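You operate a simulated robot arm through the tools that you are given. There is no shell and no other tool.

The job below is to be done with a simulated robot arm. You get a single attempt, and the scene is never put back.

JOB
Load the short blue roll on the rewinder and wind 0.6 metres on to the core.
Fine: roll on the fixed stub; press ZERO once before winding; black arm in, turn the large hand wheel, arm out; the white roll and the other cores stay. Where these are worked on the way, their far stop is far enough and under half their travel is too little: black arm.

The check looks at the end state, three seconds after you hand in, the way a careful person would. Anything else that was tipped, shoved, dropped, spilled or broken makes it a failure.

ROBOT AND FRAMES
A 7-joint arm with a fingered hand, fixed in place. Base frame: the origin is on the floor under the middle of its stand, x ahead of it, y to its left, z up. Readings come in m, degrees, newtons and seconds.
With the tool pointing down near the work surface it reaches from about 0.1 to 0.82 m from the base axis. Its first joint turns from -115.0 to 115.0 degrees. Payload 5 kg.
Tool frame: the origin (TCP) lies between the finger pads and is the grasp point; the fingertips stand 0.032 m ahead of it; z points along the fingers, y is the line along which they close. The gripper opens to 0.16 m; its body begins 0.089 m behind the TCP. The gripper is a hand of 4 fingers: y runs from the thumb to the fingers, the wrist lies at [0, 0, -0.267] in the tool frame, and closing takes about 1.5 s.
Orientation is told as [roll, pitch, yaw] about the base's x, y, z axes, in that order, counted from this pose: with the fingers straight down and closing along the base's y, the tool's x points along the base's -x, its y along +y and its z along -z.

CONTROLS
- The arm moves only by the tool servo_tool. Its argument "increments" is a list of rows, each an object of numbers (a shift or turn left out is 0, a gripper value left out holds the last): "tx", "ty", "tz": the shift along the tool's x, y, z in m; "wx", "wy", "wz": the turn, a rotation vector about the tool's x, y, z in degrees; "fingers": the gripper command, from -1 (shut) to 1 (fully open), values between in proportion. In form: [{"tx": .., "ty": .., "tz": .., "wx": .., "wy": .., "wz": .., "fingers": ..}, ...]. A call has 1 to 20 rows; each row is the pose to reach, as a shift and turn from the pose commanded when the call began, along the tool's axes at that moment. Each row takes 0.2 s and may step no farther than 0.05 m and 8.6 degrees from the row before; otherwise, or with a gripper value out of range, the whole call is refused. A pose out of reach is approached as far as the arm can. The call stops where the force on the tool passes 40 N (or 10 N more than at its start, if that is more) or the arm is blocked; 0.2 s more then pass. The fingers move at their own pace (about 0.045 m/s each) and stop on an object; they squeeze with about 30 N. The grip force told is the motor's: it shows also when the fingers shut on nothing. Time passes only in rows, and 0.2 s behind the last, so rows that repeat a pose let the fingers close. The reply holds the time, the measured pose of the TCP, the force on the tool along the base axes, the opening and the grip force, in the units named above and with some noise, with the torque about the TCP (base axes, N m) and any sound that the robot's microphone picked up.
- Cameras (640 x 400 px; columns grow to the right, rows downward): "scene" is fixed at [0.4002, -0.5009, 1.5498]; the picture's right is [0.75, -0.67, 0.00], its down [-0.45, -0.50, -0.74] and it looks along [0.49, 0.55, -0.67] (base axes); focal length 316 px, centre (320, 200). "wrist" rides on the gripper at [0.08, -0.004, -0.114] in the tool frame; the picture's right is [0.05, 1.00, 0.00], its down [-0.82, 0.04, -0.58] and it looks along [-0.58, 0.03, 0.82] (tool axes); focal length 265 px, centre (320, 200). There is no depth. A picture from a camera that has moved, and an enlarged one, comes with that camera's place and axes in the base frame and with its lens.
- grab_frame(camera): a new picture of that camera. It takes no simulated time.
- lift_body(by): slides the trunk up (or, below 0, down) by that many m; the arm rides with it, the base frame stays. It gives what a move gives, with no picture.
- hand_shape(shape): the hand has 4 fingers and takes this shape, open, in about a second: jaw (thumb against the fingers, like two jaws); tri (thumb and two fingers); tip (a fingertip pinch); poke (one finger out to press); point (the index stretched); flat (the hand flat); cup (the hand cupped); fist (a fist). The gripper value then closes the fingers along that shape, each until it touches; the sizes above hold for jaw. It gives what a move gives, with no picture.
- enlarge(camera, box): a new picture of the part [left, top, right, bottom] of that camera's present view, enlarged. It takes no simulated time.
- job_done(): hands the job in; it is judged then, once.

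Places have to be worked out from the pictures, the camera data and where the tool is seen. Open the gripper and draw the arm clear of the work before you hand the job in, unless the task says otherwise.

The tools are called after "Call:" as name(argument=value, ...) on one line, values as JSON. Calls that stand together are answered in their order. servo_tool: Moves the arm, as the interface text tells. Its arguments: {"type":"object","properties":{"increments":{"type":"array"}},"required":["increments"]} The other tools are called the same way: lift_body (by) moves the trunk up or down; hand_shape (shape) gives the hand a shape; grab_frame (camera) takes a picture; enlarge (camera, box) takes an enlarged picture of a part of a camera's view; job_done () hands the job in.

At the start:

```text
time_s: 0.0
tcp_pos: [0.6735, 0.298, 1.1428]
tcp_rot: [0.0, 0.0, -0.1]
ft_force: [0.2, 0.3, 0.5]
ft_torque: [0.01, 0.05, 0.0]
grip_width: 0.1595
finger_force: 0.1
shape: jaw
trunk travel left (down, up): [-0.675, 0.315]
```

scene: 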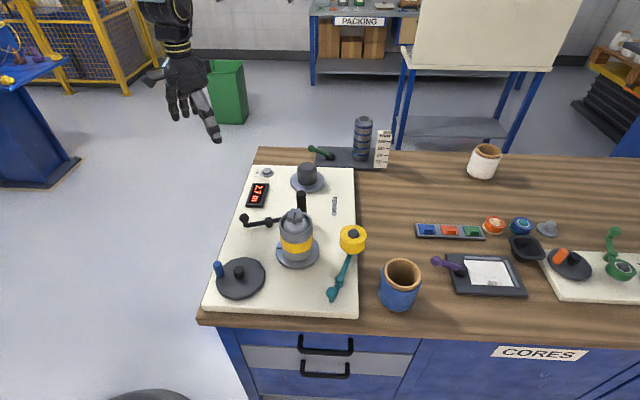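
wrist: 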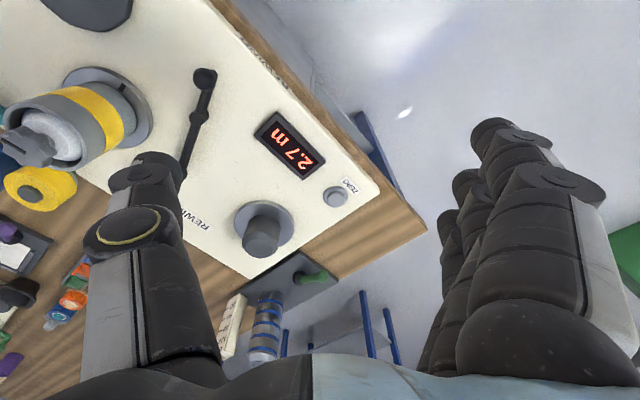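

I start by looking closely at the rewinder and the surrounding items before moving anything.

Call:
enlarge(camera="scene", box=[190, 150, 390, 320])

Call:
enlarge(camera="scene", box=[370, 130, 640, 320])

Call:
enlarge(camera="wrist", box=[0, 0, 420, 370])

```text
2.35 times, centred on (290, 235) of scene
camera zoom: at [0.4002, -0.5009, 1.5498], right [0.75, -0.67, 0.0], down [-0.45, -0.5, -0.74], along [0.49, 0.55, -0.67], focal length 744 px, centre (391, 118)
```

zoom: 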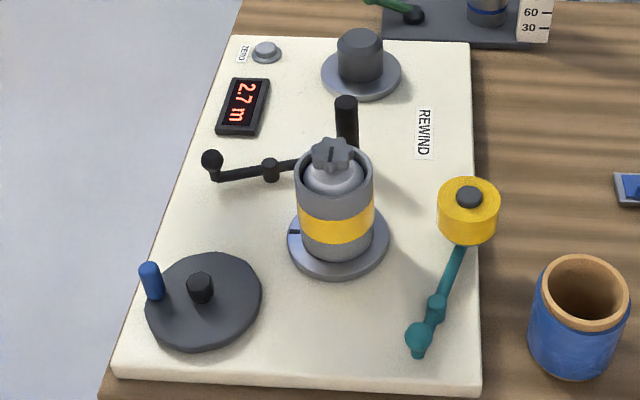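

```text
2.11 times, centred on (505, 225) of scene
camera zoom: at [0.4002, -0.5009, 1.5498], right [0.75, -0.67, 0.0], down [-0.45, -0.5, -0.74], along [0.49, 0.55, -0.67], focal length 666 px, centre (-70, 147)
```

zoom: 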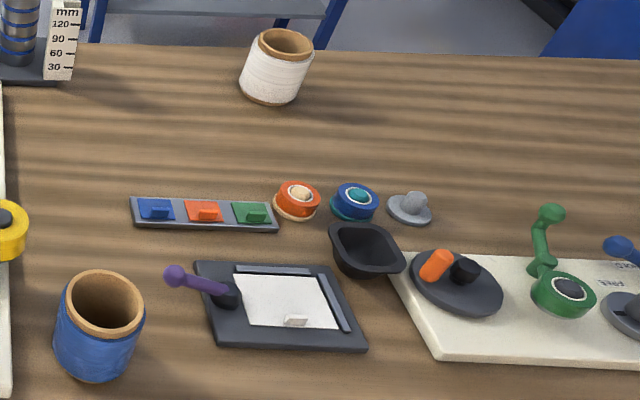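

```text
1.08 times, centred on (210, 185) of wrist (not enlarged: the box is as wide or as high as the picture)
camera zoom: at [0.5923, 0.2933, 1.257], right [-0.05, 1.0, 0.0], down [0.82, 0.04, 0.58], along [0.58, 0.03, -0.82], focal length 287 px, centre (439, 216)
```

zoom: 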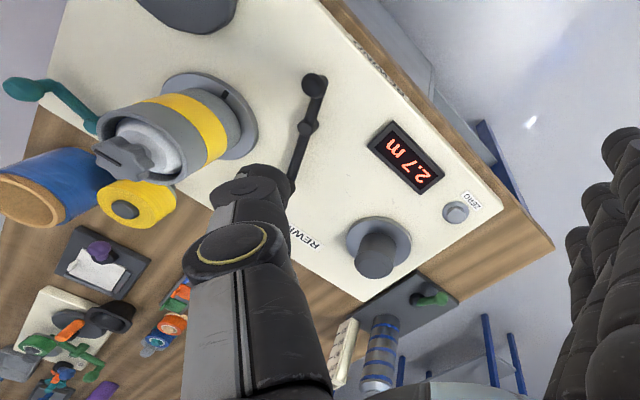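

The picture shows the rewinder plate turned about 45° to the base, with its top near z≈0.82: ZERO near (0.88, 0.34), the stub beside it, and the blue roll near (0.85, -0.30). I turn the hand by 45° so the wrist camera looks across the plate, to work out the parts.

Call:
servo_tool(increments=[{"tx": 0.008, "ty": -0.012, "wz": 7.5}, {"tx": 0.016, "ty": -0.024, "wz": 15}, {"tx": 0.025, "ty": -0.036, "wz": 22.5}, {"tx": 0.033, "ty": -0.048, "wz": 30}, {"tx": 0.042, "ty": -0.06, "wz": 37.5}, {"tx": 0.05, "ty": -0.072, "wz": 45}])

```text
time_s: 1.4
tcp_pos: [0.6242, 0.2243, 1.1419]
tcp_rot: [-0.1, 0.0, -45.1]
ft_force: [-0.2, -0.4, 0.1]
ft_torque: [-0.01, -0.01, 0.01]
grip_width: 0.16
finger_force: 0.0
shape: jaw
trunk travel left (down, up): [-0.675, 0.315]
```

The turn went as commanded. I take pictures from here.

Call:
grab_frame(camera="wrist")

Call:
grab_frame(camera="scene")

```text
taken
camera wrist: at [0.5626, 0.2783, 1.2564], right [0.67, 0.74, 0.0], down [0.61, -0.55, 0.58], along [0.43, -0.39, -0.82], focal length 265 px, centre (320, 200)
```

wrist: 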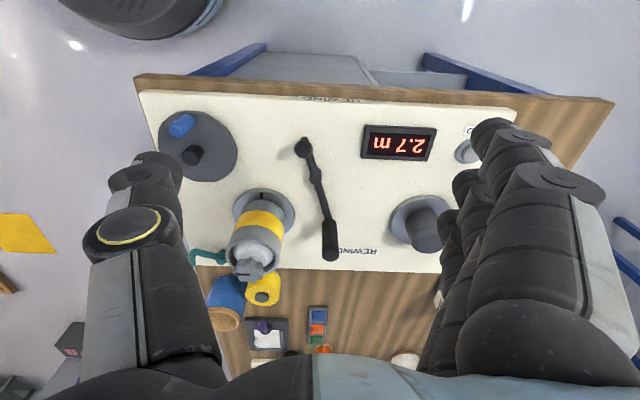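

```text
taken
```

scene: 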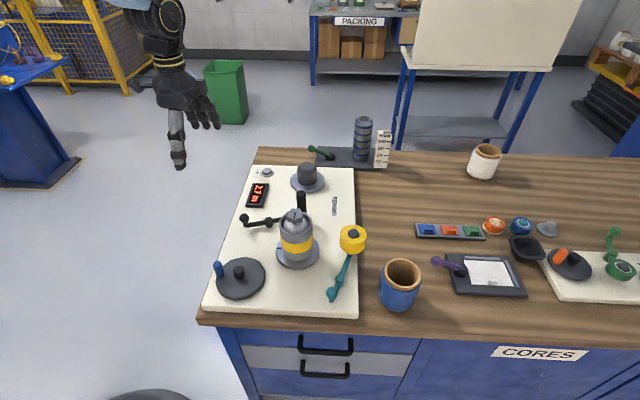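

The plate is well in view. I enlarge the middle and the left parts of it to make out the arm and its pivot.

Call:
enlarge(camera="wrist", box=[220, 110, 460, 290])

Call:
enlarge(camera="wrist", box=[130, 90, 330, 220])

Call:
enlarge(camera="wrist", box=[170, 200, 450, 380])

```text
2.22 times, centred on (340, 200) of wrist
camera zoom: at [0.5626, 0.2783, 1.2564], right [0.67, 0.74, 0.0], down [0.61, -0.55, 0.58], along [0.43, -0.39, -0.82], focal length 590 px, centre (276, 200)
```

zoom: 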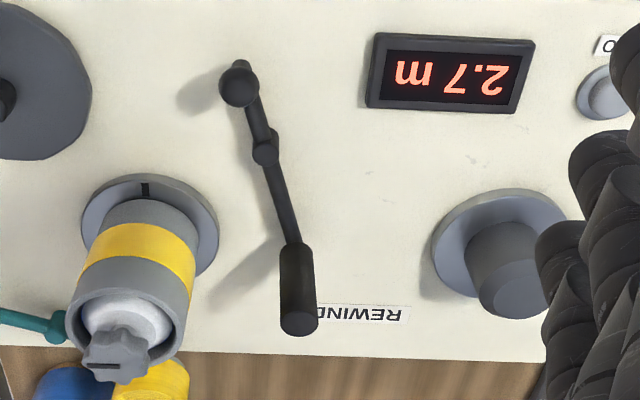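

```text
3.08 times, centred on (230, 155) of wrist
camera zoom: at [0.5626, 0.2783, 1.2564], right [0.67, 0.74, 0.0], down [0.61, -0.55, 0.58], along [0.43, -0.39, -0.82], focal length 817 px, centre (597, 338)
```

zoom: 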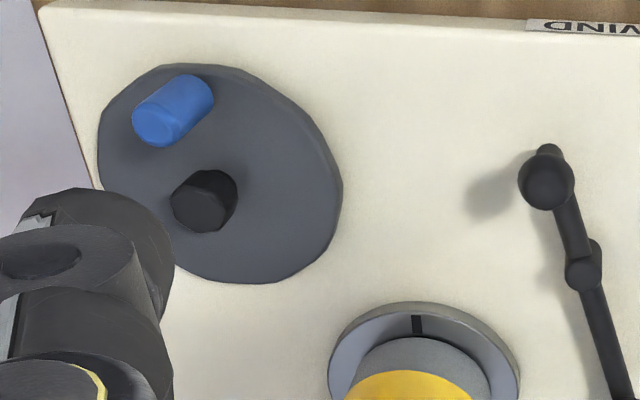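

```text
2.22 times, centred on (310, 290) of wrist
camera zoom: at [0.5626, 0.2783, 1.2564], right [0.67, 0.74, 0.0], down [0.61, -0.55, 0.58], along [0.43, -0.39, -0.82], focal length 590 px, centre (342, 0)
```

zoom: 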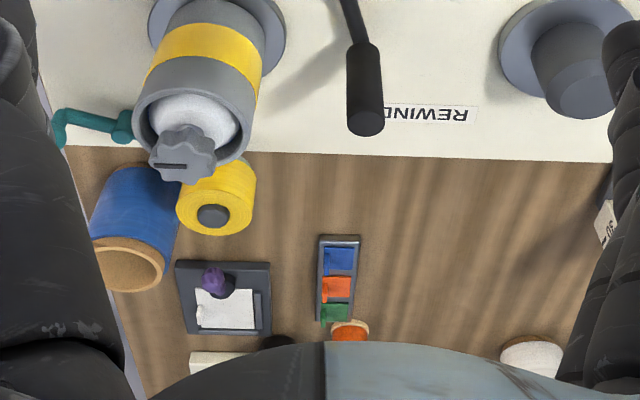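

From two views I triangulate: core axis (0.73,-0.03), stub axis (0.96,0.20) with top z≈0.89, black arm hub (0.73,0.11) with its knob at (0.67,0.146,0.88), wheel axis (0.56,0.0), and the blue roll near (0.854,-0.308). I move at a safe height towards the blue roll for a close look.

Call:
servo_tool(increments=[{"tx": -0.039, "ty": -0.028, "tz": 0.004, "wz": -2.5}, {"tx": -0.078, "ty": -0.056, "tz": 0.008, "wz": -5}, {"tx": -0.117, "ty": -0.084, "tz": 0.012, "wz": -7.5}, {"tx": -0.156, "ty": -0.112, "tz": 0.016, "wz": -10}, {"tx": -0.195, "ty": -0.14, "tz": 0.02, "wz": -12.5}, {"tx": -0.234, "ty": -0.168, "tz": 0.024, "wz": -15}, {"tx": -0.273, "ty": -0.196, "tz": 0.028, "wz": -17.5}, {"tx": -0.312, "ty": -0.224, "tz": 0.032, "wz": -20}, {"tx": -0.351, "ty": -0.252, "tz": 0.036, "wz": -22.5}, {"tx": -0.389, "ty": -0.281, "tz": 0.04, "wz": -25}])

Call:
grab_frame(camera="wrist")

Call:
grab_frame(camera="scene")

```text
time_s: 3.6
tcp_pos: [0.698, -0.2477, 1.1032]
tcp_rot: [0.2, 0.0, -20.0]
ft_force: [1.2, -1.4, 0.0]
ft_torque: [0.03, -0.05, 0.01]
grip_width: 0.1598
finger_force: 0.0
shape: jaw
trunk travel left (down, up): [-0.675, 0.315]
```

```text
taken
camera wrist: at [0.6208, -0.2248, 1.2182], right [0.29, 0.96, 0.0], down [0.78, -0.24, 0.58], along [0.55, -0.17, -0.82], focal length 265 px, centre (320, 200)
```

wrist: 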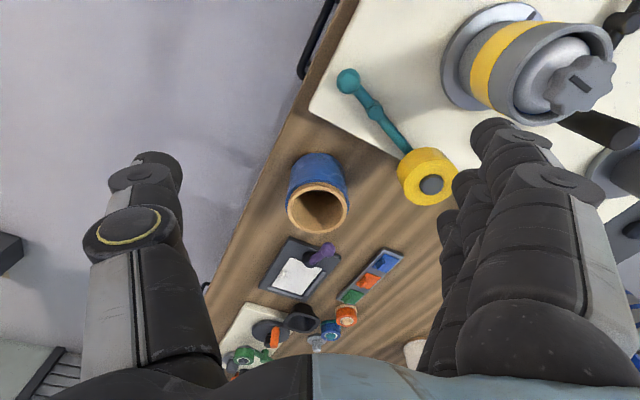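

```text
taken
```

scene: 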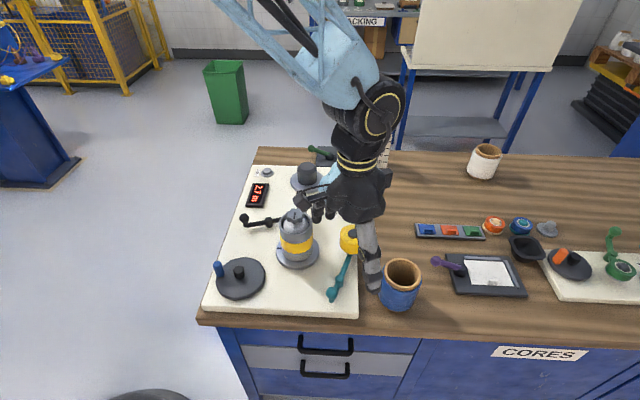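

The blue roll sits in the middle of the wrist view. I enlarge it to measure its width, bore and place.

Call:
enlarge(camera="wrist", box=[240, 130, 400, 250])

Call:
enlarge(camera="scene", box=[340, 220, 500, 330])

```text
3.33 times, centred on (320, 190) of wrist
camera zoom: at [0.6208, -0.2248, 1.2182], right [0.29, 0.96, 0.0], down [0.78, -0.24, 0.58], along [0.55, -0.17, -0.82], focal length 885 px, centre (320, 233)
```

zoom: 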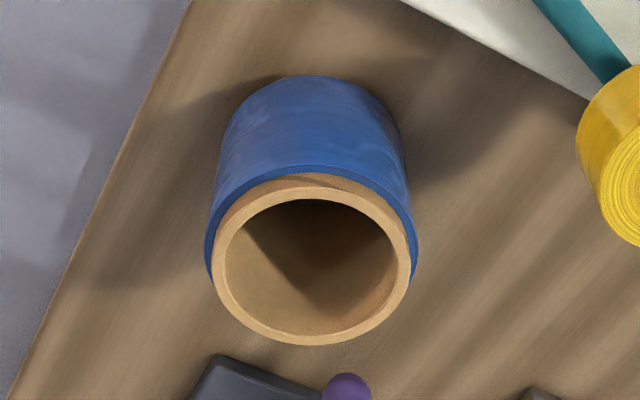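

```text
3.64 times, centred on (420, 275) of scene
camera zoom: at [0.4002, -0.5009, 1.5498], right [0.75, -0.67, 0.0], down [-0.45, -0.5, -0.74], along [0.49, 0.55, -0.67], focal length 1150 px, centre (-44, -73)
```

zoom: 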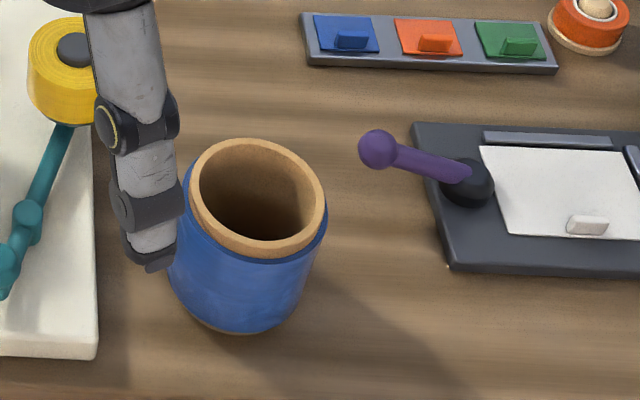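

The roll's core top is at about (0.851,-0.299,0.895), bore ≈0.079, outside ≈0.098. Reaching it and the stub needs the hand tilted outward; with the hand turned half round the wrist camera would look straight down on the work, so I try turning about the tool axis here in free air.

Call:
servo_tool(increments=[{"wz": -8}, {"wz": -16}, {"wz": -24}, {"wz": -32}, {"wz": -40}, {"wz": -48}, {"wz": -56}, {"wz": -64}, {"wz": -72}, {"wz": -80}, {"wz": -88}, {"wz": -96}, {"wz": -104}, {"wz": -112}, {"wz": -120}, {"wz": -128}, {"wz": -136}, {"wz": -144}, {"wz": -152}, {"wz": -160}])

```text
time_s: 7.8
tcp_pos: [0.6998, -0.2481, 1.1041]
tcp_rot: [0.0, 0.0, 112.1]
ft_force: [-1.0, 0.2, 0.6]
ft_torque: [-0.02, 0.01, -0.04]
grip_width: 0.16
finger_force: 0.1
shape: jaw
out of reach, approached as far as the arm can: row 17, 18, 19, 20
trunk travel left (down, up): [-0.675, 0.315]
```

Turning this way stops at yaw 112°. I turn back and test the other direction.

Call:
servo_tool(increments=[{"wz": 8}, {"wz": 16}, {"wz": 24}, {"wz": 32}, {"wz": 40}, {"wz": 48}, {"wz": 56}, {"wz": 64}, {"wz": 72}, {"wz": 80}, {"wz": 88}, {"wz": 96}, {"wz": 104}, {"wz": 112}, {"wz": 120}, {"wz": 128}, {"wz": 136}, {"wz": 144}, {"wz": 152}, {"wz": 160}])

Call:
servo_tool(increments=[{"wz": 8}, {"wz": 16}, {"wz": 24}, {"wz": 32}, {"wz": 40}, {"wz": 48}, {"wz": 56}, {"wz": 64}, {"wz": 72}, {"wz": 80}, {"wz": 88}, {"wz": 96}, {"wz": 104}, {"wz": 112}, {"wz": 120}, {"wz": 128}, {"wz": 136}, {"wz": 144}, {"wz": 152}, {"wz": 160}])

```text
time_s: 12.0
tcp_pos: [0.7, -0.2476, 1.1022]
tcp_rot: [0.0, 0.0, -48.1]
ft_force: [-0.1, 0.1, 0.0]
ft_torque: [0.01, 0.04, 0.0]
grip_width: 0.1599
finger_force: 0.1
shape: jaw
trunk travel left (down, up): [-0.675, 0.315]
```

```text
time_s: 16.2
tcp_pos: [0.7002, -0.2487, 1.1031]
tcp_rot: [0.1, 0.1, 151.9]
ft_force: [0.4, 0.5, 1.1]
ft_torque: [0.02, 0.0, 0.03]
grip_width: 0.1599
finger_force: 0.1
shape: jaw
trunk travel left (down, up): [-0.675, 0.315]
```

The other way works: the hand is now at yaw 152°, flipped. I look at what the wrist camera sees.

Call:
grab_frame(camera="wrist")

Call:
grab_frame(camera="scene")

```text
taken
camera wrist: at [0.7719, -0.2825, 1.2174], right [-0.42, -0.91, 0.0], down [-0.74, 0.35, 0.58], along [-0.52, 0.24, -0.82], focal length 265 px, centre (320, 200)
```

wrist: 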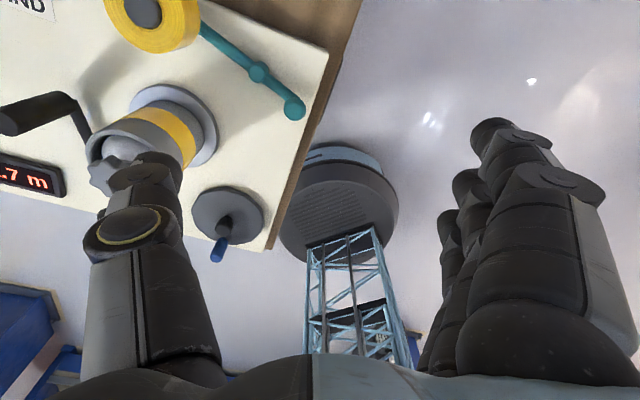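

```text
taken
```

scene: 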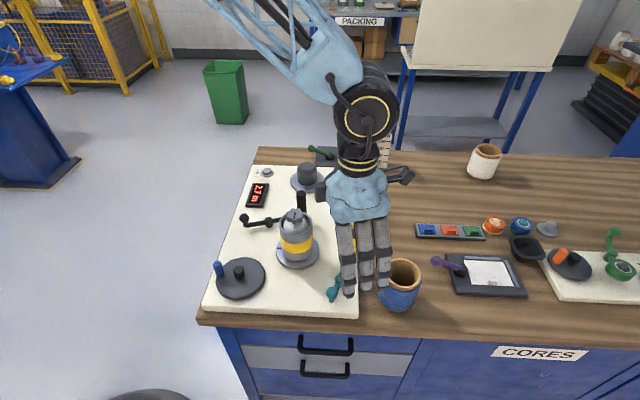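

The hand is flipped with the thumb on the plate side. I align yaw with the roll's bearing, tilt the hand 45° outward and go to a point above the roll.

Call:
servo_tool(increments=[{"wz": -8.5}])

Call:
servo_tool(increments=[{"tx": 0.0266, "tz": 0.0, "wy": 7.5}, {"tx": 0.053, "tz": 0.01, "wy": 15}, {"tx": 0.08, "tz": 0.02, "wy": 22.5}, {"tx": 0.106, "tz": 0.03, "wy": 30}, {"tx": 0.133, "ty": -0.001, "tz": 0.04, "wy": 37.5}, {"tx": 0.159, "ty": -0.002, "tz": 0.05, "wy": 45}])

Call:
grab_frame(camera="wrist")

Call:
grab_frame(camera="scene")

```text
time_s: 16.6
tcp_pos: [0.7001, -0.2473, 1.1033]
tcp_rot: [0.1, 0.0, 160.5]
ft_force: [0.3, -1.2, 0.2]
ft_torque: [0.01, 0.02, -0.03]
grip_width: 0.1599
finger_force: 0.1
shape: jaw
trunk travel left (down, up): [-0.675, 0.315]
```

```text
time_s: 18.0
tcp_pos: [0.849, -0.3014, 1.053]
tcp_rot: [-0.2, 45.1, 160.2]
ft_force: [0.1, -0.4, 0.2]
ft_torque: [0.07, 0.02, 0.02]
grip_width: 0.1603
finger_force: 0.1
shape: jaw
trunk travel left (down, up): [-0.675, 0.315]
```

```text
taken
camera wrist: at [0.8279, -0.2905, 1.1904], right [-0.3, -0.95, 0.03], down [-0.94, 0.29, -0.17], along [0.15, -0.08, -0.98], focal length 265 px, centre (320, 200)
```

wrist: 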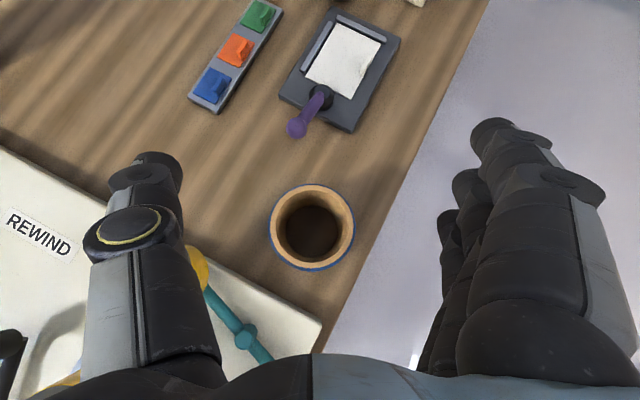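

```text
taken
```

scene: 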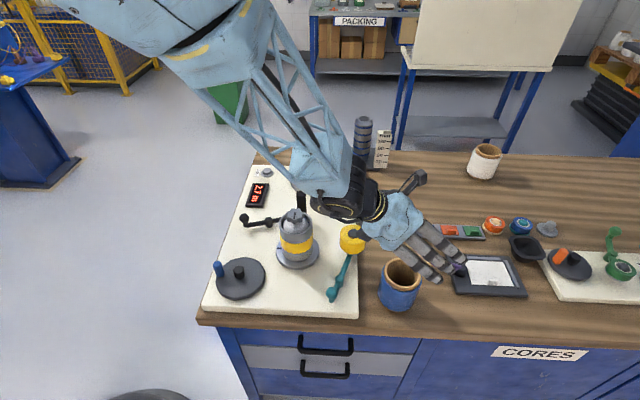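

The camera now looks straight down on the roll. I enlarge it to fix its axis precisely, and look at the hand against it from the scene camera.

Call:
enlarge(camera="wrist", box=[240, 150, 400, 290])

Call:
enlarge(camera="scene", box=[300, 150, 480, 320])

```text
2.86 times, centred on (320, 220) of wrist
camera zoom: at [0.8279, -0.2905, 1.1904], right [-0.3, -0.95, 0.03], down [-0.94, 0.29, -0.17], along [0.15, -0.08, -0.98], focal length 758 px, centre (320, 143)
```

zoom: 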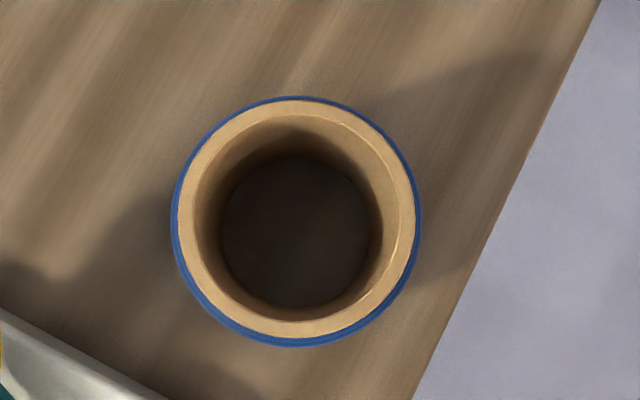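

```text
2.35 times, centred on (390, 235) of scene
camera zoom: at [0.4002, -0.5009, 1.5498], right [0.75, -0.67, 0.0], down [-0.45, -0.5, -0.74], along [0.49, 0.55, -0.67], focal length 744 px, centre (155, 118)
```

zoom: 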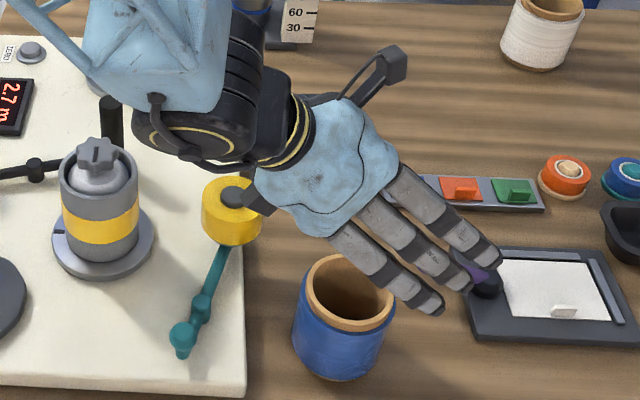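

The roll's axis reads (0.848,-0.298), top z≈0.895, bottom≈0.785. The yellow wheel sits beside the thumb's path, so I swing the hand to yaw 180° about the vertical and narrow the opening to 0.13 m before going down.

Call:
servo_tool(increments=[{"ty": -0.001, "wx": 3.5, "wz": -3.5, "fingers": 0.625}, {"ty": -0.002, "wx": 7, "wz": -7, "fingers": 0.625}, {"ty": -0.003, "wx": 10.5, "wz": -10.5, "fingers": 0.625}, {"ty": -0.003, "wx": 14, "wz": -14, "fingers": 0.625}, {"ty": -0.003, "wx": 14, "wz": -14, "fingers": 0.625}])

Call:
grab_frame(camera="wrist")

```text
time_s: 19.2
tcp_pos: [0.8524, -0.2946, 1.0538]
tcp_rot: [0.0, 45.0, -179.6]
ft_force: [-0.1, 0.2, 0.5]
ft_torque: [-0.01, 0.0, -0.01]
grip_width: 0.1301
finger_force: 0.1
shape: jaw
trunk travel left (down, up): [-0.675, 0.315]
```

```text
taken
camera wrist: at [0.8275, -0.2924, 1.1906], right [0.04, -1.0, 0.04], down [-0.98, -0.05, -0.17], along [0.17, -0.03, -0.98], focal length 265 px, centre (320, 200)
```

wrist: 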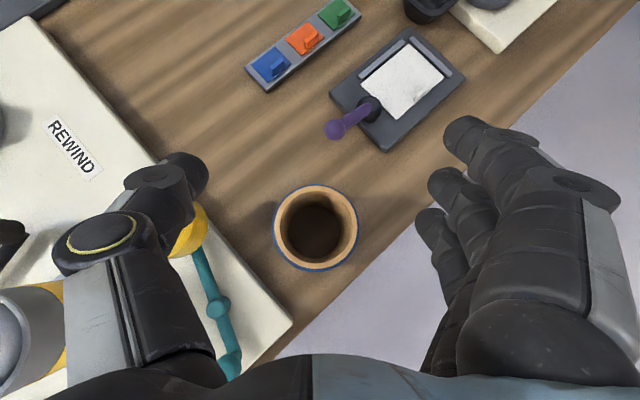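

The roll reads (0.847,-0.298) and the thumb and fingers straddle it evenly. I centre over it, narrow to 0.12 m and come halfway down to check clearances to the yellow wheel.

Call:
servo_tool(increments=[{"tx": -0.0224, "ty": 0.001, "tz": 0.02, "fingers": 0.5}, {"tx": -0.0448, "ty": 0.002, "tz": 0.04, "fingers": 0.5}, {"tx": -0.0672, "ty": 0.003, "tz": 0.06, "fingers": 0.5}, {"tx": -0.0672, "ty": 0.003, "tz": 0.06, "fingers": 0.5}])

Call:
grab_frame(camera="wrist")

Call:
enlarge(camera="scene", box=[300, 180, 480, 320])

```text
time_s: 20.2
tcp_pos: [0.8459, -0.299, 0.9611]
tcp_rot: [0.1, 45.0, -179.6]
ft_force: [-0.1, 0.1, -0.2]
ft_torque: [0.0, -0.02, 0.0]
grip_width: 0.1202
finger_force: 0.1
shape: jaw
trunk travel left (down, up): [-0.675, 0.315]
```

```text
taken
camera wrist: at [0.8211, -0.2959, 1.0994], right [0.04, -1.0, 0.04], down [-0.98, -0.05, -0.17], along [0.17, -0.03, -0.98], focal length 265 px, centre (320, 200)
```

wrist: 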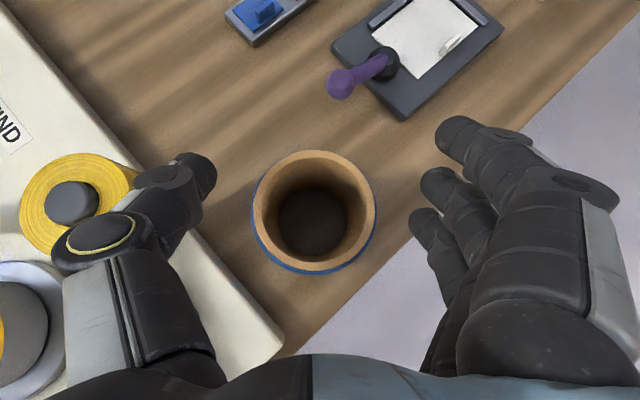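

```text
2.86 times, centred on (390, 250) of scene
camera zoom: at [0.4002, -0.5009, 1.5498], right [0.75, -0.67, 0.0], down [-0.45, -0.5, -0.74], along [0.49, 0.55, -0.67], focal length 904 px, centre (120, 57)
```

zoom: 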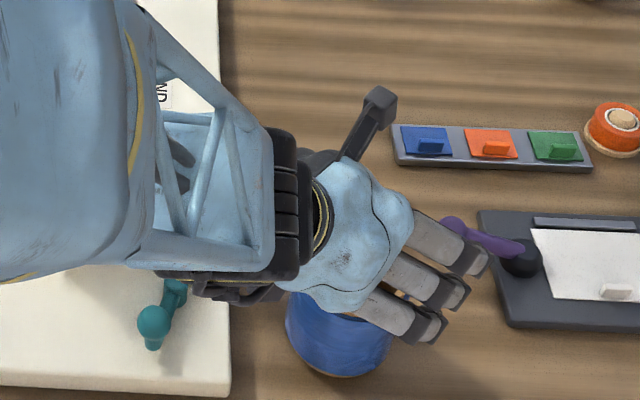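

The yellow wheel is at (0.842,-0.138), radius 0.038, leaving an estimated 2-3 cm beside the thumb knuckle. I lower 4 cm straight down and check again.

Call:
servo_tool(increments=[{"tx": -0.0141, "tz": 0.0141}, {"tx": -0.0283, "tz": 0.0283}])

Call:
grab_frame(camera="wrist")

```text
time_s: 20.8
tcp_pos: [0.8463, -0.2989, 0.922]
tcp_rot: [-0.1, 45.0, -179.7]
ft_force: [-0.1, -0.7, 0.0]
ft_torque: [0.01, 0.01, -0.04]
grip_width: 0.1201
finger_force: 0.0
shape: jaw
trunk travel left (down, up): [-0.675, 0.315]
```

```text
taken
camera wrist: at [0.8214, -0.2965, 1.0595], right [0.04, -1.0, 0.04], down [-0.98, -0.05, -0.17], along [0.17, -0.03, -0.98], focal length 265 px, centre (320, 200)
```

wrist: 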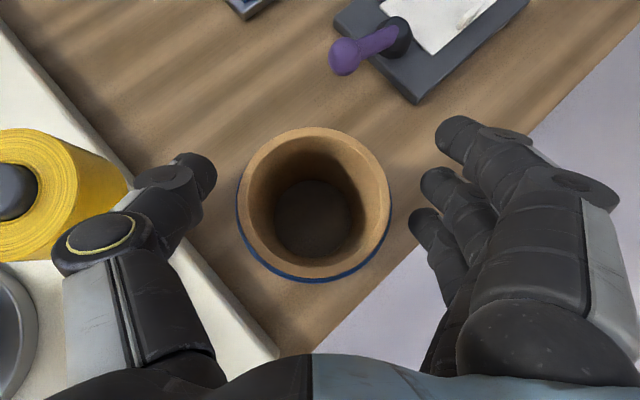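

Clearances look fine on both sides and the roll is centred. I lower further to the grasp height in small steps.

Call:
servo_tool(increments=[{"tx": -0.0092, "tz": 0.0106}, {"tx": -0.0191, "tz": 0.0205}, {"tx": -0.0276, "tz": 0.029}])

Call:
grab_frame(camera="wrist")

```text
time_s: 21.6
tcp_pos: [0.8482, -0.2993, 0.883]
tcp_rot: [0.0, 45.0, -179.7]
ft_force: [0.3, -0.1, -0.4]
ft_torque: [-0.01, 0.04, -0.02]
grip_width: 0.1205
finger_force: 0.1
shape: jaw
trunk travel left (down, up): [-0.675, 0.315]
```

```text
taken
camera wrist: at [0.8234, -0.2956, 1.0197], right [0.04, -1.0, 0.04], down [-0.98, -0.05, -0.17], along [0.17, -0.03, -0.98], focal length 265 px, centre (320, 200)
```

wrist: 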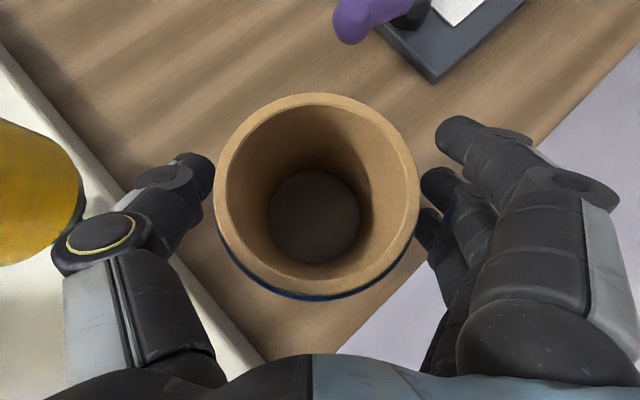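

No contact, and the roll stands well between thumb and fingers. I lower the last 2.8 cm and close on it.

Call:
servo_tool(increments=[{"tx": -0.01, "tz": 0.01}, {"tx": -0.02, "tz": 0.0195}])

Call:
grab_frame(camera="wrist")

Call:
enlarge(camera="scene", box=[300, 180, 480, 320])

```text
time_s: 22.2
tcp_pos: [0.8481, -0.2998, 0.8535]
tcp_rot: [0.0, 45.0, -179.8]
ft_force: [-0.1, -0.2, -0.4]
ft_torque: [-0.01, 0.0, -0.01]
grip_width: 0.1202
finger_force: 0.1
shape: jaw
trunk travel left (down, up): [-0.675, 0.315]
```

```text
taken
camera wrist: at [0.8233, -0.2966, 0.9914], right [0.04, -1.0, 0.04], down [-0.98, -0.05, -0.17], along [0.17, -0.03, -0.99], focal length 265 px, centre (320, 200)
```

wrist: 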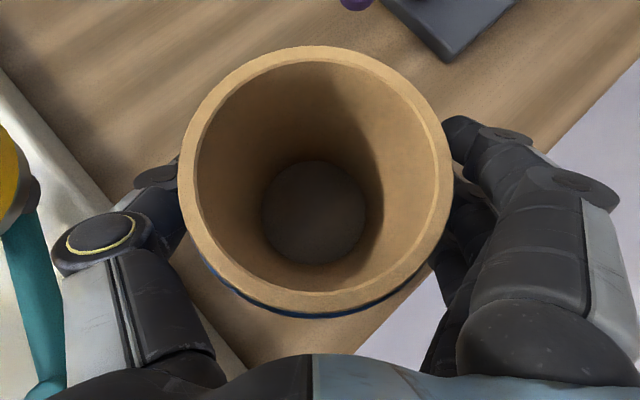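

```text
2.86 times, centred on (390, 250) of scene
camera zoom: at [0.4002, -0.5009, 1.5498], right [0.75, -0.67, 0.0], down [-0.45, -0.5, -0.74], along [0.49, 0.55, -0.67], focal length 904 px, centre (120, 57)
```

zoom: 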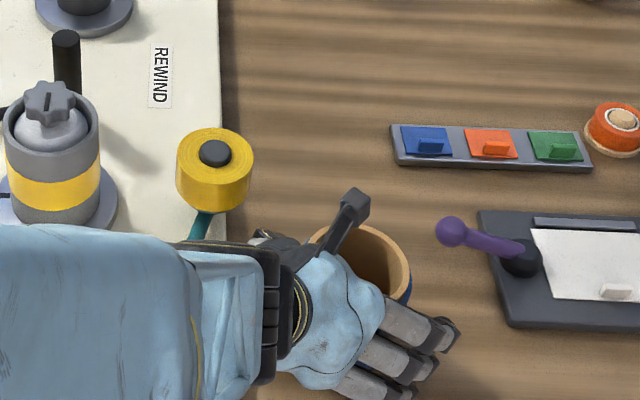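

The hand straddles the roll cleanly. I close on it.

Call:
servo_tool(increments=[{"fingers": 0.2}, {"fingers": 0.2}, {"fingers": 0.0}, {"fingers": -0.3}, {"fingers": -0.6}, {"fingers": -1}, {"fingers": -1}, {"fingers": -1}, {"fingers": -1}])

Call:
grab_frame(camera="wrist")

Call:
enlarge(camera="scene", box=[300, 180, 480, 320])

```text
time_s: 24.2
tcp_pos: [0.8483, -0.2983, 0.8543]
tcp_rot: [0.0, 45.0, -179.7]
ft_force: [0.0, 1.5, -0.2]
ft_torque: [-0.08, -0.02, 0.01]
grip_width: 0.0779
finger_force: 30.1
shape: jaw
trunk travel left (down, up): [-0.675, 0.315]
```

```text
taken
camera wrist: at [0.8232, -0.2964, 0.9918], right [0.04, -1.0, 0.04], down [-0.98, -0.05, -0.17], along [0.17, -0.03, -0.98], focal length 265 px, centre (320, 200)
```

wrist: 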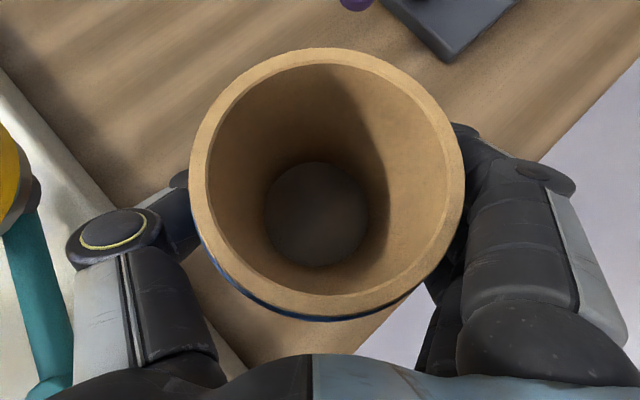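

```text
2.86 times, centred on (390, 250) of scene
camera zoom: at [0.4002, -0.5009, 1.5498], right [0.75, -0.67, 0.0], down [-0.45, -0.5, -0.74], along [0.49, 0.55, -0.67], focal length 904 px, centre (120, 57)
```

zoom: 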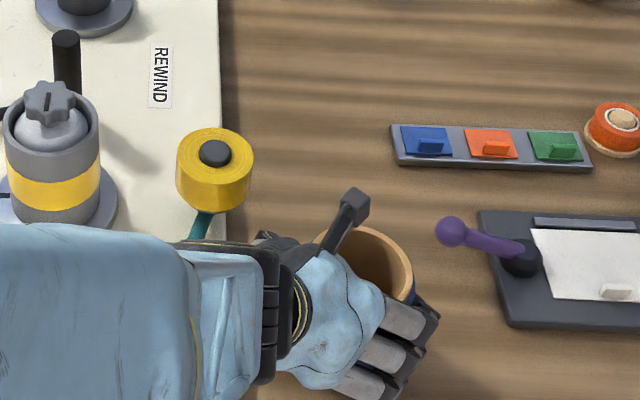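

The grip force is 30 N and the roll shifted a few millimetres into the grip. I lift gently by 4 cm and check that it comes along level.

Call:
servo_tool(increments=[{"tx": 0.0035, "tz": -0.0035}, {"tx": 0.0071, "tz": -0.0071}, {"tx": 0.0141, "tz": -0.0141}, {"tx": 0.0212, "tz": -0.0212}, {"tx": 0.0283, "tz": -0.0283}])

Call:
grab_frame(camera="wrist")

Call:
enlarge(camera="scene", box=[300, 180, 480, 320])

```text
time_s: 25.4
tcp_pos: [0.8471, -0.2995, 0.8934]
tcp_rot: [-0.1, 45.0, -179.7]
ft_force: [0.3, 0.1, -2.7]
ft_torque: [0.01, -0.02, -0.01]
grip_width: 0.0778
finger_force: 29.9
shape: jaw
trunk travel left (down, up): [-0.675, 0.315]
```

```text
taken
camera wrist: at [0.8225, -0.2956, 1.0317], right [0.04, -1.0, 0.04], down [-0.98, -0.05, -0.17], along [0.17, -0.03, -0.98], focal length 265 px, centre (320, 200)
```

wrist: 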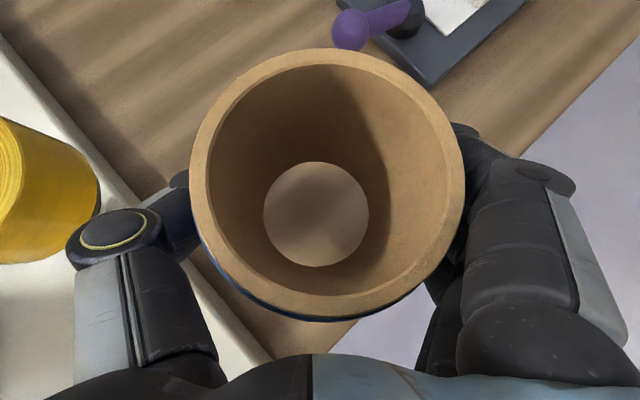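

```text
2.86 times, centred on (390, 250) of scene
camera zoom: at [0.4002, -0.5009, 1.5498], right [0.75, -0.67, 0.0], down [-0.45, -0.5, -0.74], along [0.49, 0.55, -0.67], focal length 904 px, centre (120, 57)
```

zoom: 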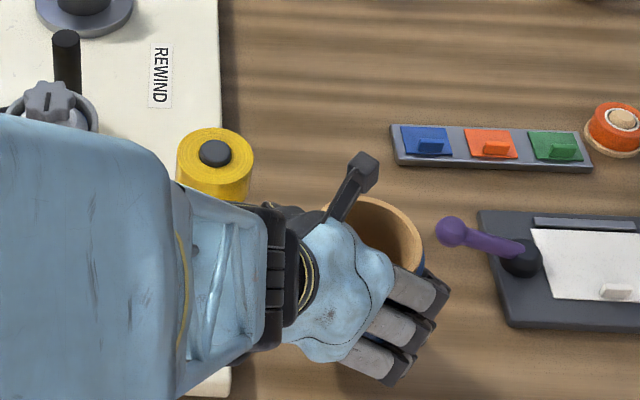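

The roll hangs level, weighing about 2.7 N. I raise it to a safe height and then carry it across towards the stub, stopping short to look.

Call:
servo_tool(increments=[{"tx": 0.022, "tz": -0.022}, {"tx": 0.044, "tz": -0.044}, {"tx": 0.066, "tz": -0.066}, {"tx": 0.088, "tz": -0.088}, {"tx": 0.111, "tz": -0.111}])

Call:
servo_tool(increments=[{"ty": -0.03}, {"ty": -0.065}, {"ty": -0.1}, {"ty": -0.135}, {"ty": -0.17}, {"ty": -0.205}, {"ty": -0.24}, {"ty": -0.275}, {"ty": -0.31}, {"ty": -0.345}, {"ty": -0.38}, {"ty": -0.41}, {"ty": -0.425}])

Call:
grab_frame(camera="wrist")

Call:
grab_frame(camera="scene")

```text
time_s: 26.6
tcp_pos: [0.847, -0.2971, 1.0501]
tcp_rot: [-0.1, 44.9, -179.6]
ft_force: [-0.2, -0.1, -3.1]
ft_torque: [-0.04, -0.04, -0.02]
grip_width: 0.0778
finger_force: 29.9
shape: jaw
trunk travel left (down, up): [-0.675, 0.315]
```

```text
time_s: 29.4
tcp_pos: [0.8458, 0.1262, 1.052]
tcp_rot: [0.1, 44.9, -179.6]
ft_force: [0.4, 0.2, -2.2]
ft_torque: [-0.01, 0.05, 0.01]
grip_width: 0.0775
finger_force: 29.9
shape: jaw
trunk travel left (down, up): [-0.675, 0.315]
```

```text
taken
camera wrist: at [0.8208, 0.1298, 1.1899], right [0.04, -1.0, 0.04], down [-0.98, -0.05, -0.17], along [0.17, -0.03, -0.99], focal length 265 px, centre (320, 200)
```

wrist: 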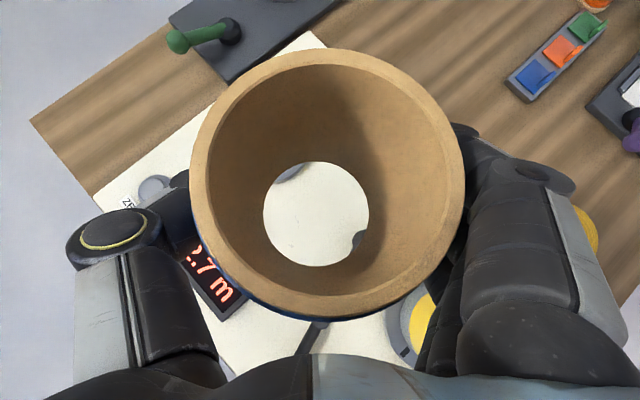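

```text
taken
```

scene: 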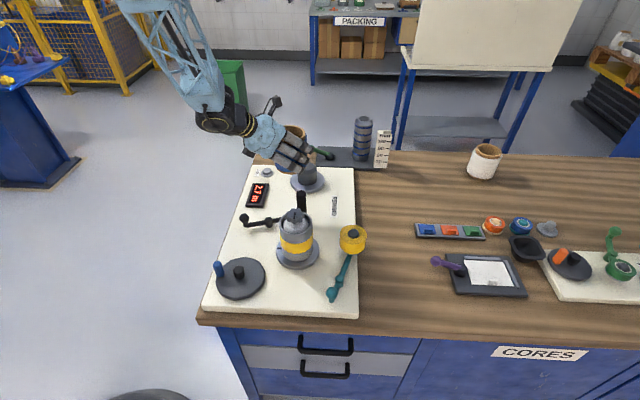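

Through the bore I see the plate with the stub's flange at one edge. I move over the estimated stub axis at the same height and look through the bore again.

Call:
servo_tool(increments=[{"tx": 0.02, "ty": -0.018, "tz": 0.02}, {"tx": 0.04, "ty": -0.036, "tz": 0.04}, {"tx": 0.06, "ty": -0.054, "tz": 0.06}, {"tx": 0.0775, "ty": -0.07, "tz": 0.0775}])

Call:
grab_frame(camera="wrist")

Call:
grab_frame(camera="scene")

```text
time_s: 30.4
tcp_pos: [0.956, 0.1982, 1.0506]
tcp_rot: [0.1, 44.9, -179.7]
ft_force: [0.1, 1.4, -2.5]
ft_torque: [-0.01, -0.03, 0.0]
grip_width: 0.0774
finger_force: 30.2
shape: jaw
trunk travel left (down, up): [-0.675, 0.315]
```

```text
taken
camera wrist: at [0.931, 0.2018, 1.1883], right [0.04, -1.0, 0.04], down [-0.98, -0.05, -0.17], along [0.17, -0.03, -0.99], focal length 265 px, centre (320, 200)
```

wrist: 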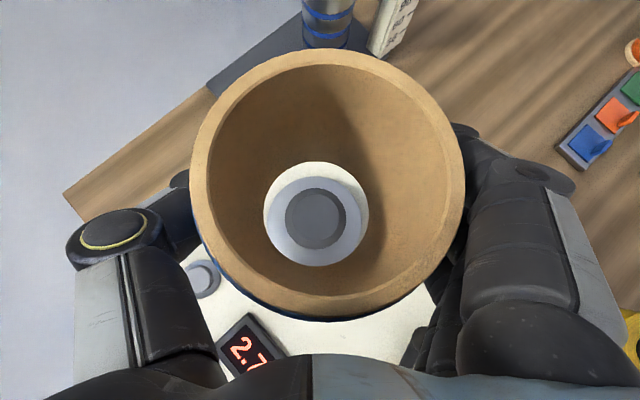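

```text
taken
```

scene: 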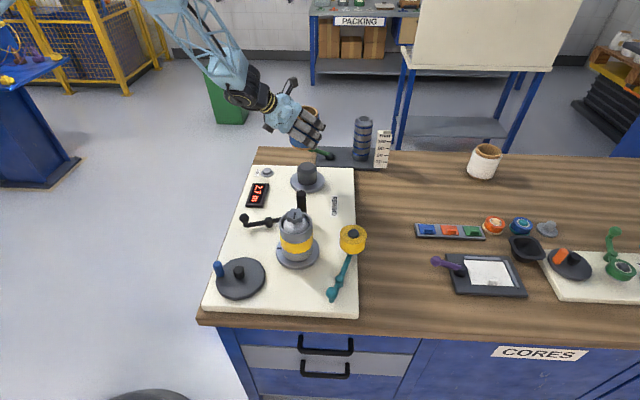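

The stub shows nicely through the bore. I enlarge to measure the rims, the bore's far end and the stub.

Call:
enlarge(camera="wrist", box=[180, 40, 480, 330])

Call:
enlarge(camera="wrist", box=[250, 150, 390, 280])

```text
1.38 times, centred on (330, 185) of wrist
camera zoom: at [0.931, 0.2018, 1.1883], right [0.04, -1.0, 0.04], down [-0.98, -0.05, -0.17], along [0.17, -0.03, -0.99], focal length 366 px, centre (306, 221)
```

zoom: 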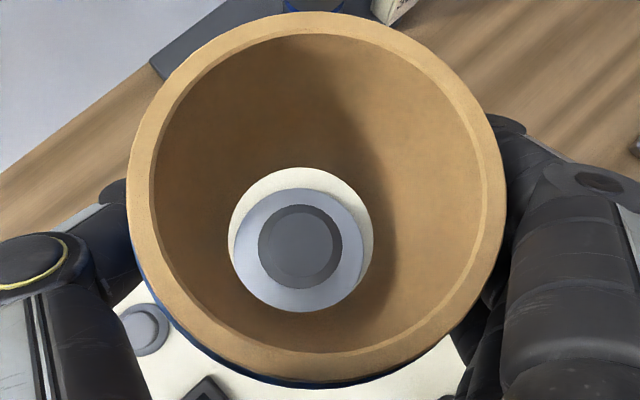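

```text
3.08 times, centred on (320, 215) of wrist
camera zoom: at [0.931, 0.2018, 1.1883], right [0.04, -1.0, 0.04], down [-0.98, -0.05, -0.17], along [0.17, -0.03, -0.99], focal length 817 px, centre (320, 154)
```

zoom: 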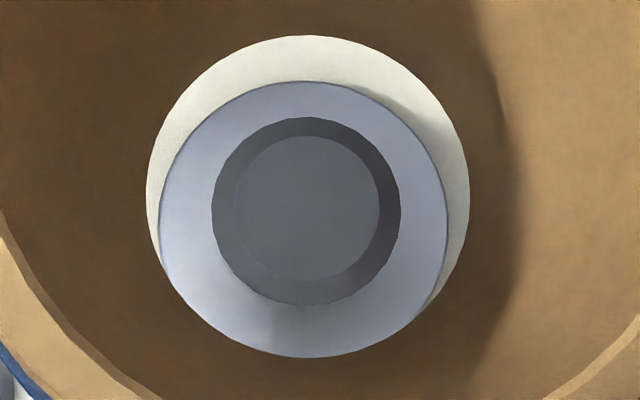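

The stub is about 0.068 wide with a generous chamfer, against a bore of about 0.078; it lies ~5 mm further out than the roll's axis. I correct that and lower 7 cm, to just above the stub.

Call:
servo_tool(increments=[{"tx": -0.0115, "ty": 0.0005, "tz": 0.0133}, {"tx": -0.023, "ty": 0.001, "tz": 0.0265}, {"tx": -0.0345, "ty": 0.0015, "tz": 0.04}, {"tx": -0.046, "ty": 0.0015, "tz": 0.053}])

Call:
enlarge(camera="wrist", box=[180, 40, 480, 330])

Call:
enlarge(camera="scene", box=[220, 80, 400, 220])

```text
time_s: 31.4
tcp_pos: [0.9589, 0.1946, 0.9812]
tcp_rot: [0.0, 44.9, -179.7]
ft_force: [1.1, 1.0, -2.6]
ft_torque: [-0.03, -0.04, 0.03]
grip_width: 0.0775
finger_force: 30.1
shape: jaw
trunk travel left (down, up): [-0.675, 0.315]
```

```text
1.38 times, centred on (330, 185) of wrist
camera zoom: at [0.9347, 0.1977, 1.1193], right [0.04, -1.0, 0.04], down [-0.98, -0.05, -0.17], along [0.17, -0.03, -0.99], focal length 366 px, centre (306, 221)
```

zoom: 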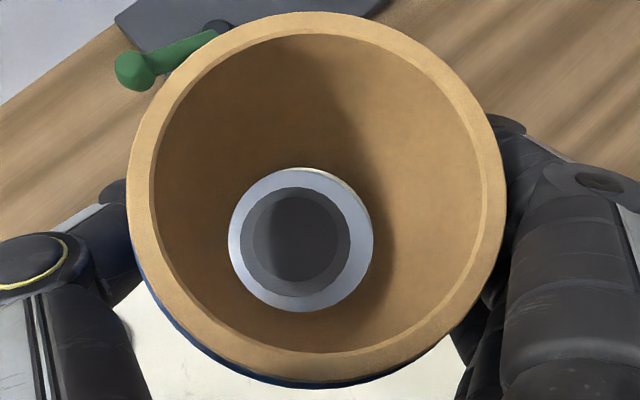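

```text
2.86 times, centred on (310, 150) of scene
camera zoom: at [0.4002, -0.5009, 1.5498], right [0.75, -0.67, 0.0], down [-0.45, -0.5, -0.74], along [0.49, 0.55, -0.67], focal length 904 px, centre (349, 343)
```

zoom: 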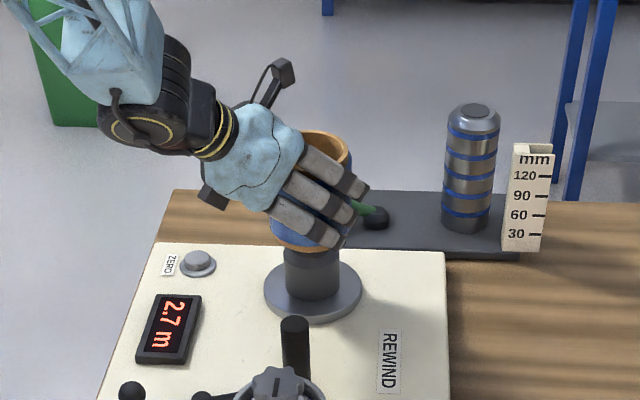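

Nearly centred: the stub sits about 2 mm towards +y from the roll's axis. I apply that small correction and lower 3.5 cm so the roll starts over the chamfer.

Call:
servo_tool(increments=[{"tx": -0.006, "ty": -0.002, "tz": 0.0065}, {"tx": -0.012, "ty": -0.002, "tz": 0.013}, {"tx": -0.018, "ty": -0.002, "tz": 0.019}, {"tx": -0.024, "ty": -0.002, "tz": 0.0255}])

Call:
enlarge(camera="wrist", box=[180, 40, 480, 330])

Call:
enlarge(camera="scene", box=[220, 80, 400, 220])

```text
time_s: 32.4
tcp_pos: [0.9602, 0.1969, 0.9464]
tcp_rot: [0.1, 45.0, -179.7]
ft_force: [0.0, 0.6, -2.1]
ft_torque: [0.02, 0.03, -0.01]
grip_width: 0.0774
finger_force: 29.7
shape: jaw
trunk travel left (down, up): [-0.675, 0.315]
```

```text
1.38 times, centred on (330, 185) of wrist
camera zoom: at [0.9358, 0.2009, 1.0841], right [0.04, -1.0, 0.04], down [-0.98, -0.05, -0.17], along [0.17, -0.03, -0.99], focal length 366 px, centre (306, 221)
```

zoom: 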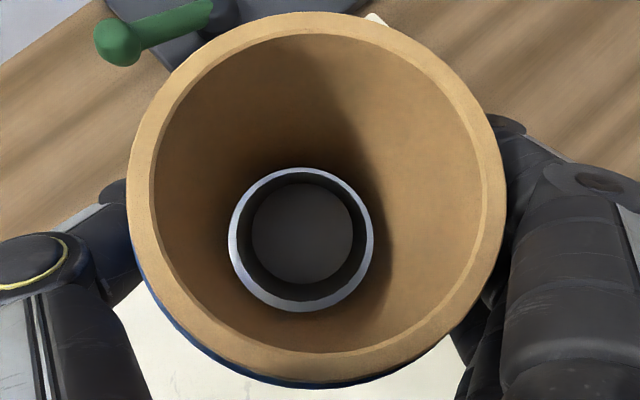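

```text
2.86 times, centred on (310, 150) of scene
camera zoom: at [0.4002, -0.5009, 1.5498], right [0.75, -0.67, 0.0], down [-0.45, -0.5, -0.74], along [0.49, 0.55, -0.67], focal length 904 px, centre (349, 343)
```

zoom: 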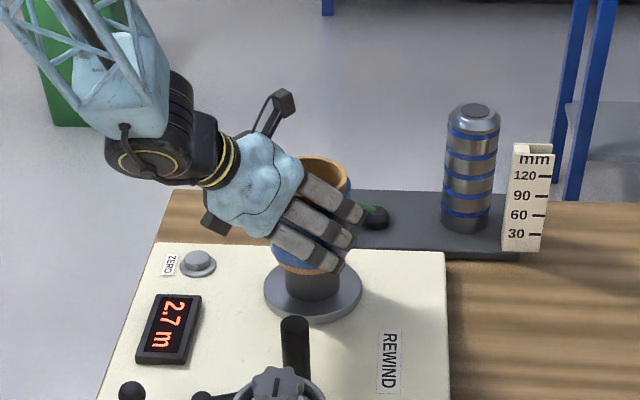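

The stub is concentric in the bore and just entering it. I lower 4 cm more in small steps.

Call:
servo_tool(increments=[{"tx": -0.0057, "tz": 0.0057}, {"tx": -0.0113, "tz": 0.0113}, {"tx": -0.017, "tz": 0.017}, {"tx": -0.0226, "tz": 0.0226}, {"tx": -0.0283, "tz": 0.0283}])

Call:
enlarge(camera="wrist", box=[180, 40, 480, 330])

Call:
enlarge(camera="scene", box=[220, 80, 400, 220])

```text
time_s: 33.6
tcp_pos: [0.96, 0.1963, 0.905]
tcp_rot: [0.0, 44.9, -179.8]
ft_force: [-0.2, 0.2, -2.7]
ft_torque: [0.01, 0.01, 0.01]
grip_width: 0.0774
finger_force: 29.6
shape: jaw
trunk travel left (down, up): [-0.675, 0.315]
```

```text
1.38 times, centred on (330, 185) of wrist
camera zoom: at [0.9351, 0.1997, 1.0431], right [0.04, -1.0, 0.04], down [-0.98, -0.05, -0.17], along [0.17, -0.03, -0.99], focal length 366 px, centre (306, 221)
```

zoom: 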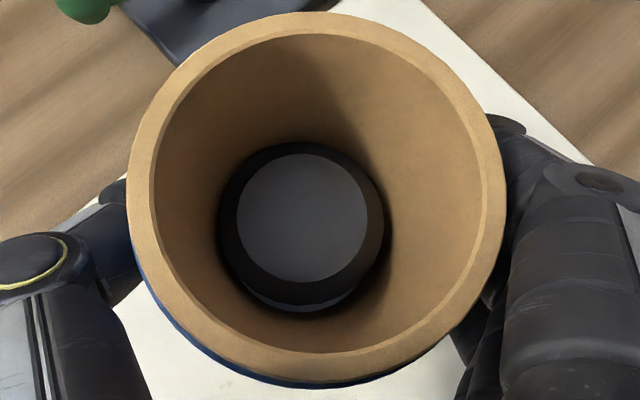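

```text
2.86 times, centred on (310, 150) of scene
camera zoom: at [0.4002, -0.5009, 1.5498], right [0.75, -0.67, 0.0], down [-0.45, -0.5, -0.74], along [0.49, 0.55, -0.67], focal length 904 px, centre (349, 343)
```

zoom: 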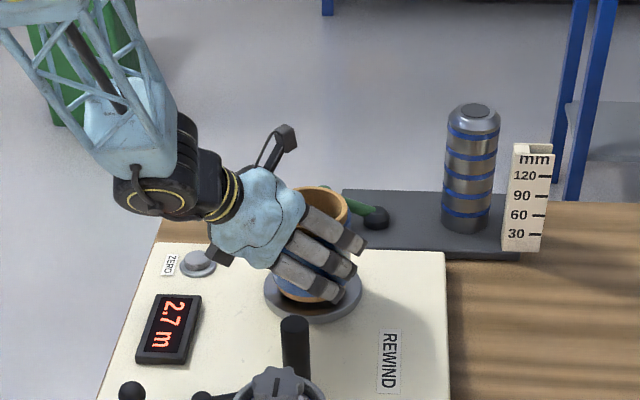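

The roll is on the stub, about 1 cm above the flange. I lower in 2 mm steps and watch the vertical force.

Call:
servo_tool(increments=[{"tx": -0.0014, "tz": 0.0014}, {"tx": -0.0028, "tz": 0.0028}, {"tx": -0.0042, "tz": 0.0042}])

Call:
servo_tool(increments=[{"tx": -0.0014, "tz": 0.0014}])

```text
time_s: 34.4
tcp_pos: [0.9597, 0.1973, 0.8993]
tcp_rot: [0.0, 45.0, -179.7]
ft_force: [0.3, -0.2, -2.3]
ft_torque: [0.05, 0.0, -0.02]
grip_width: 0.0777
finger_force: 29.6
shape: jaw
trunk travel left (down, up): [-0.675, 0.315]
```

```text
time_s: 34.8
tcp_pos: [0.9588, 0.1971, 0.8998]
tcp_rot: [0.0, 45.1, -179.7]
ft_force: [0.0, 0.2, -2.3]
ft_torque: [0.01, 0.05, -0.02]
grip_width: 0.0777
finger_force: 29.8
shape: jaw
trunk travel left (down, up): [-0.675, 0.315]
```

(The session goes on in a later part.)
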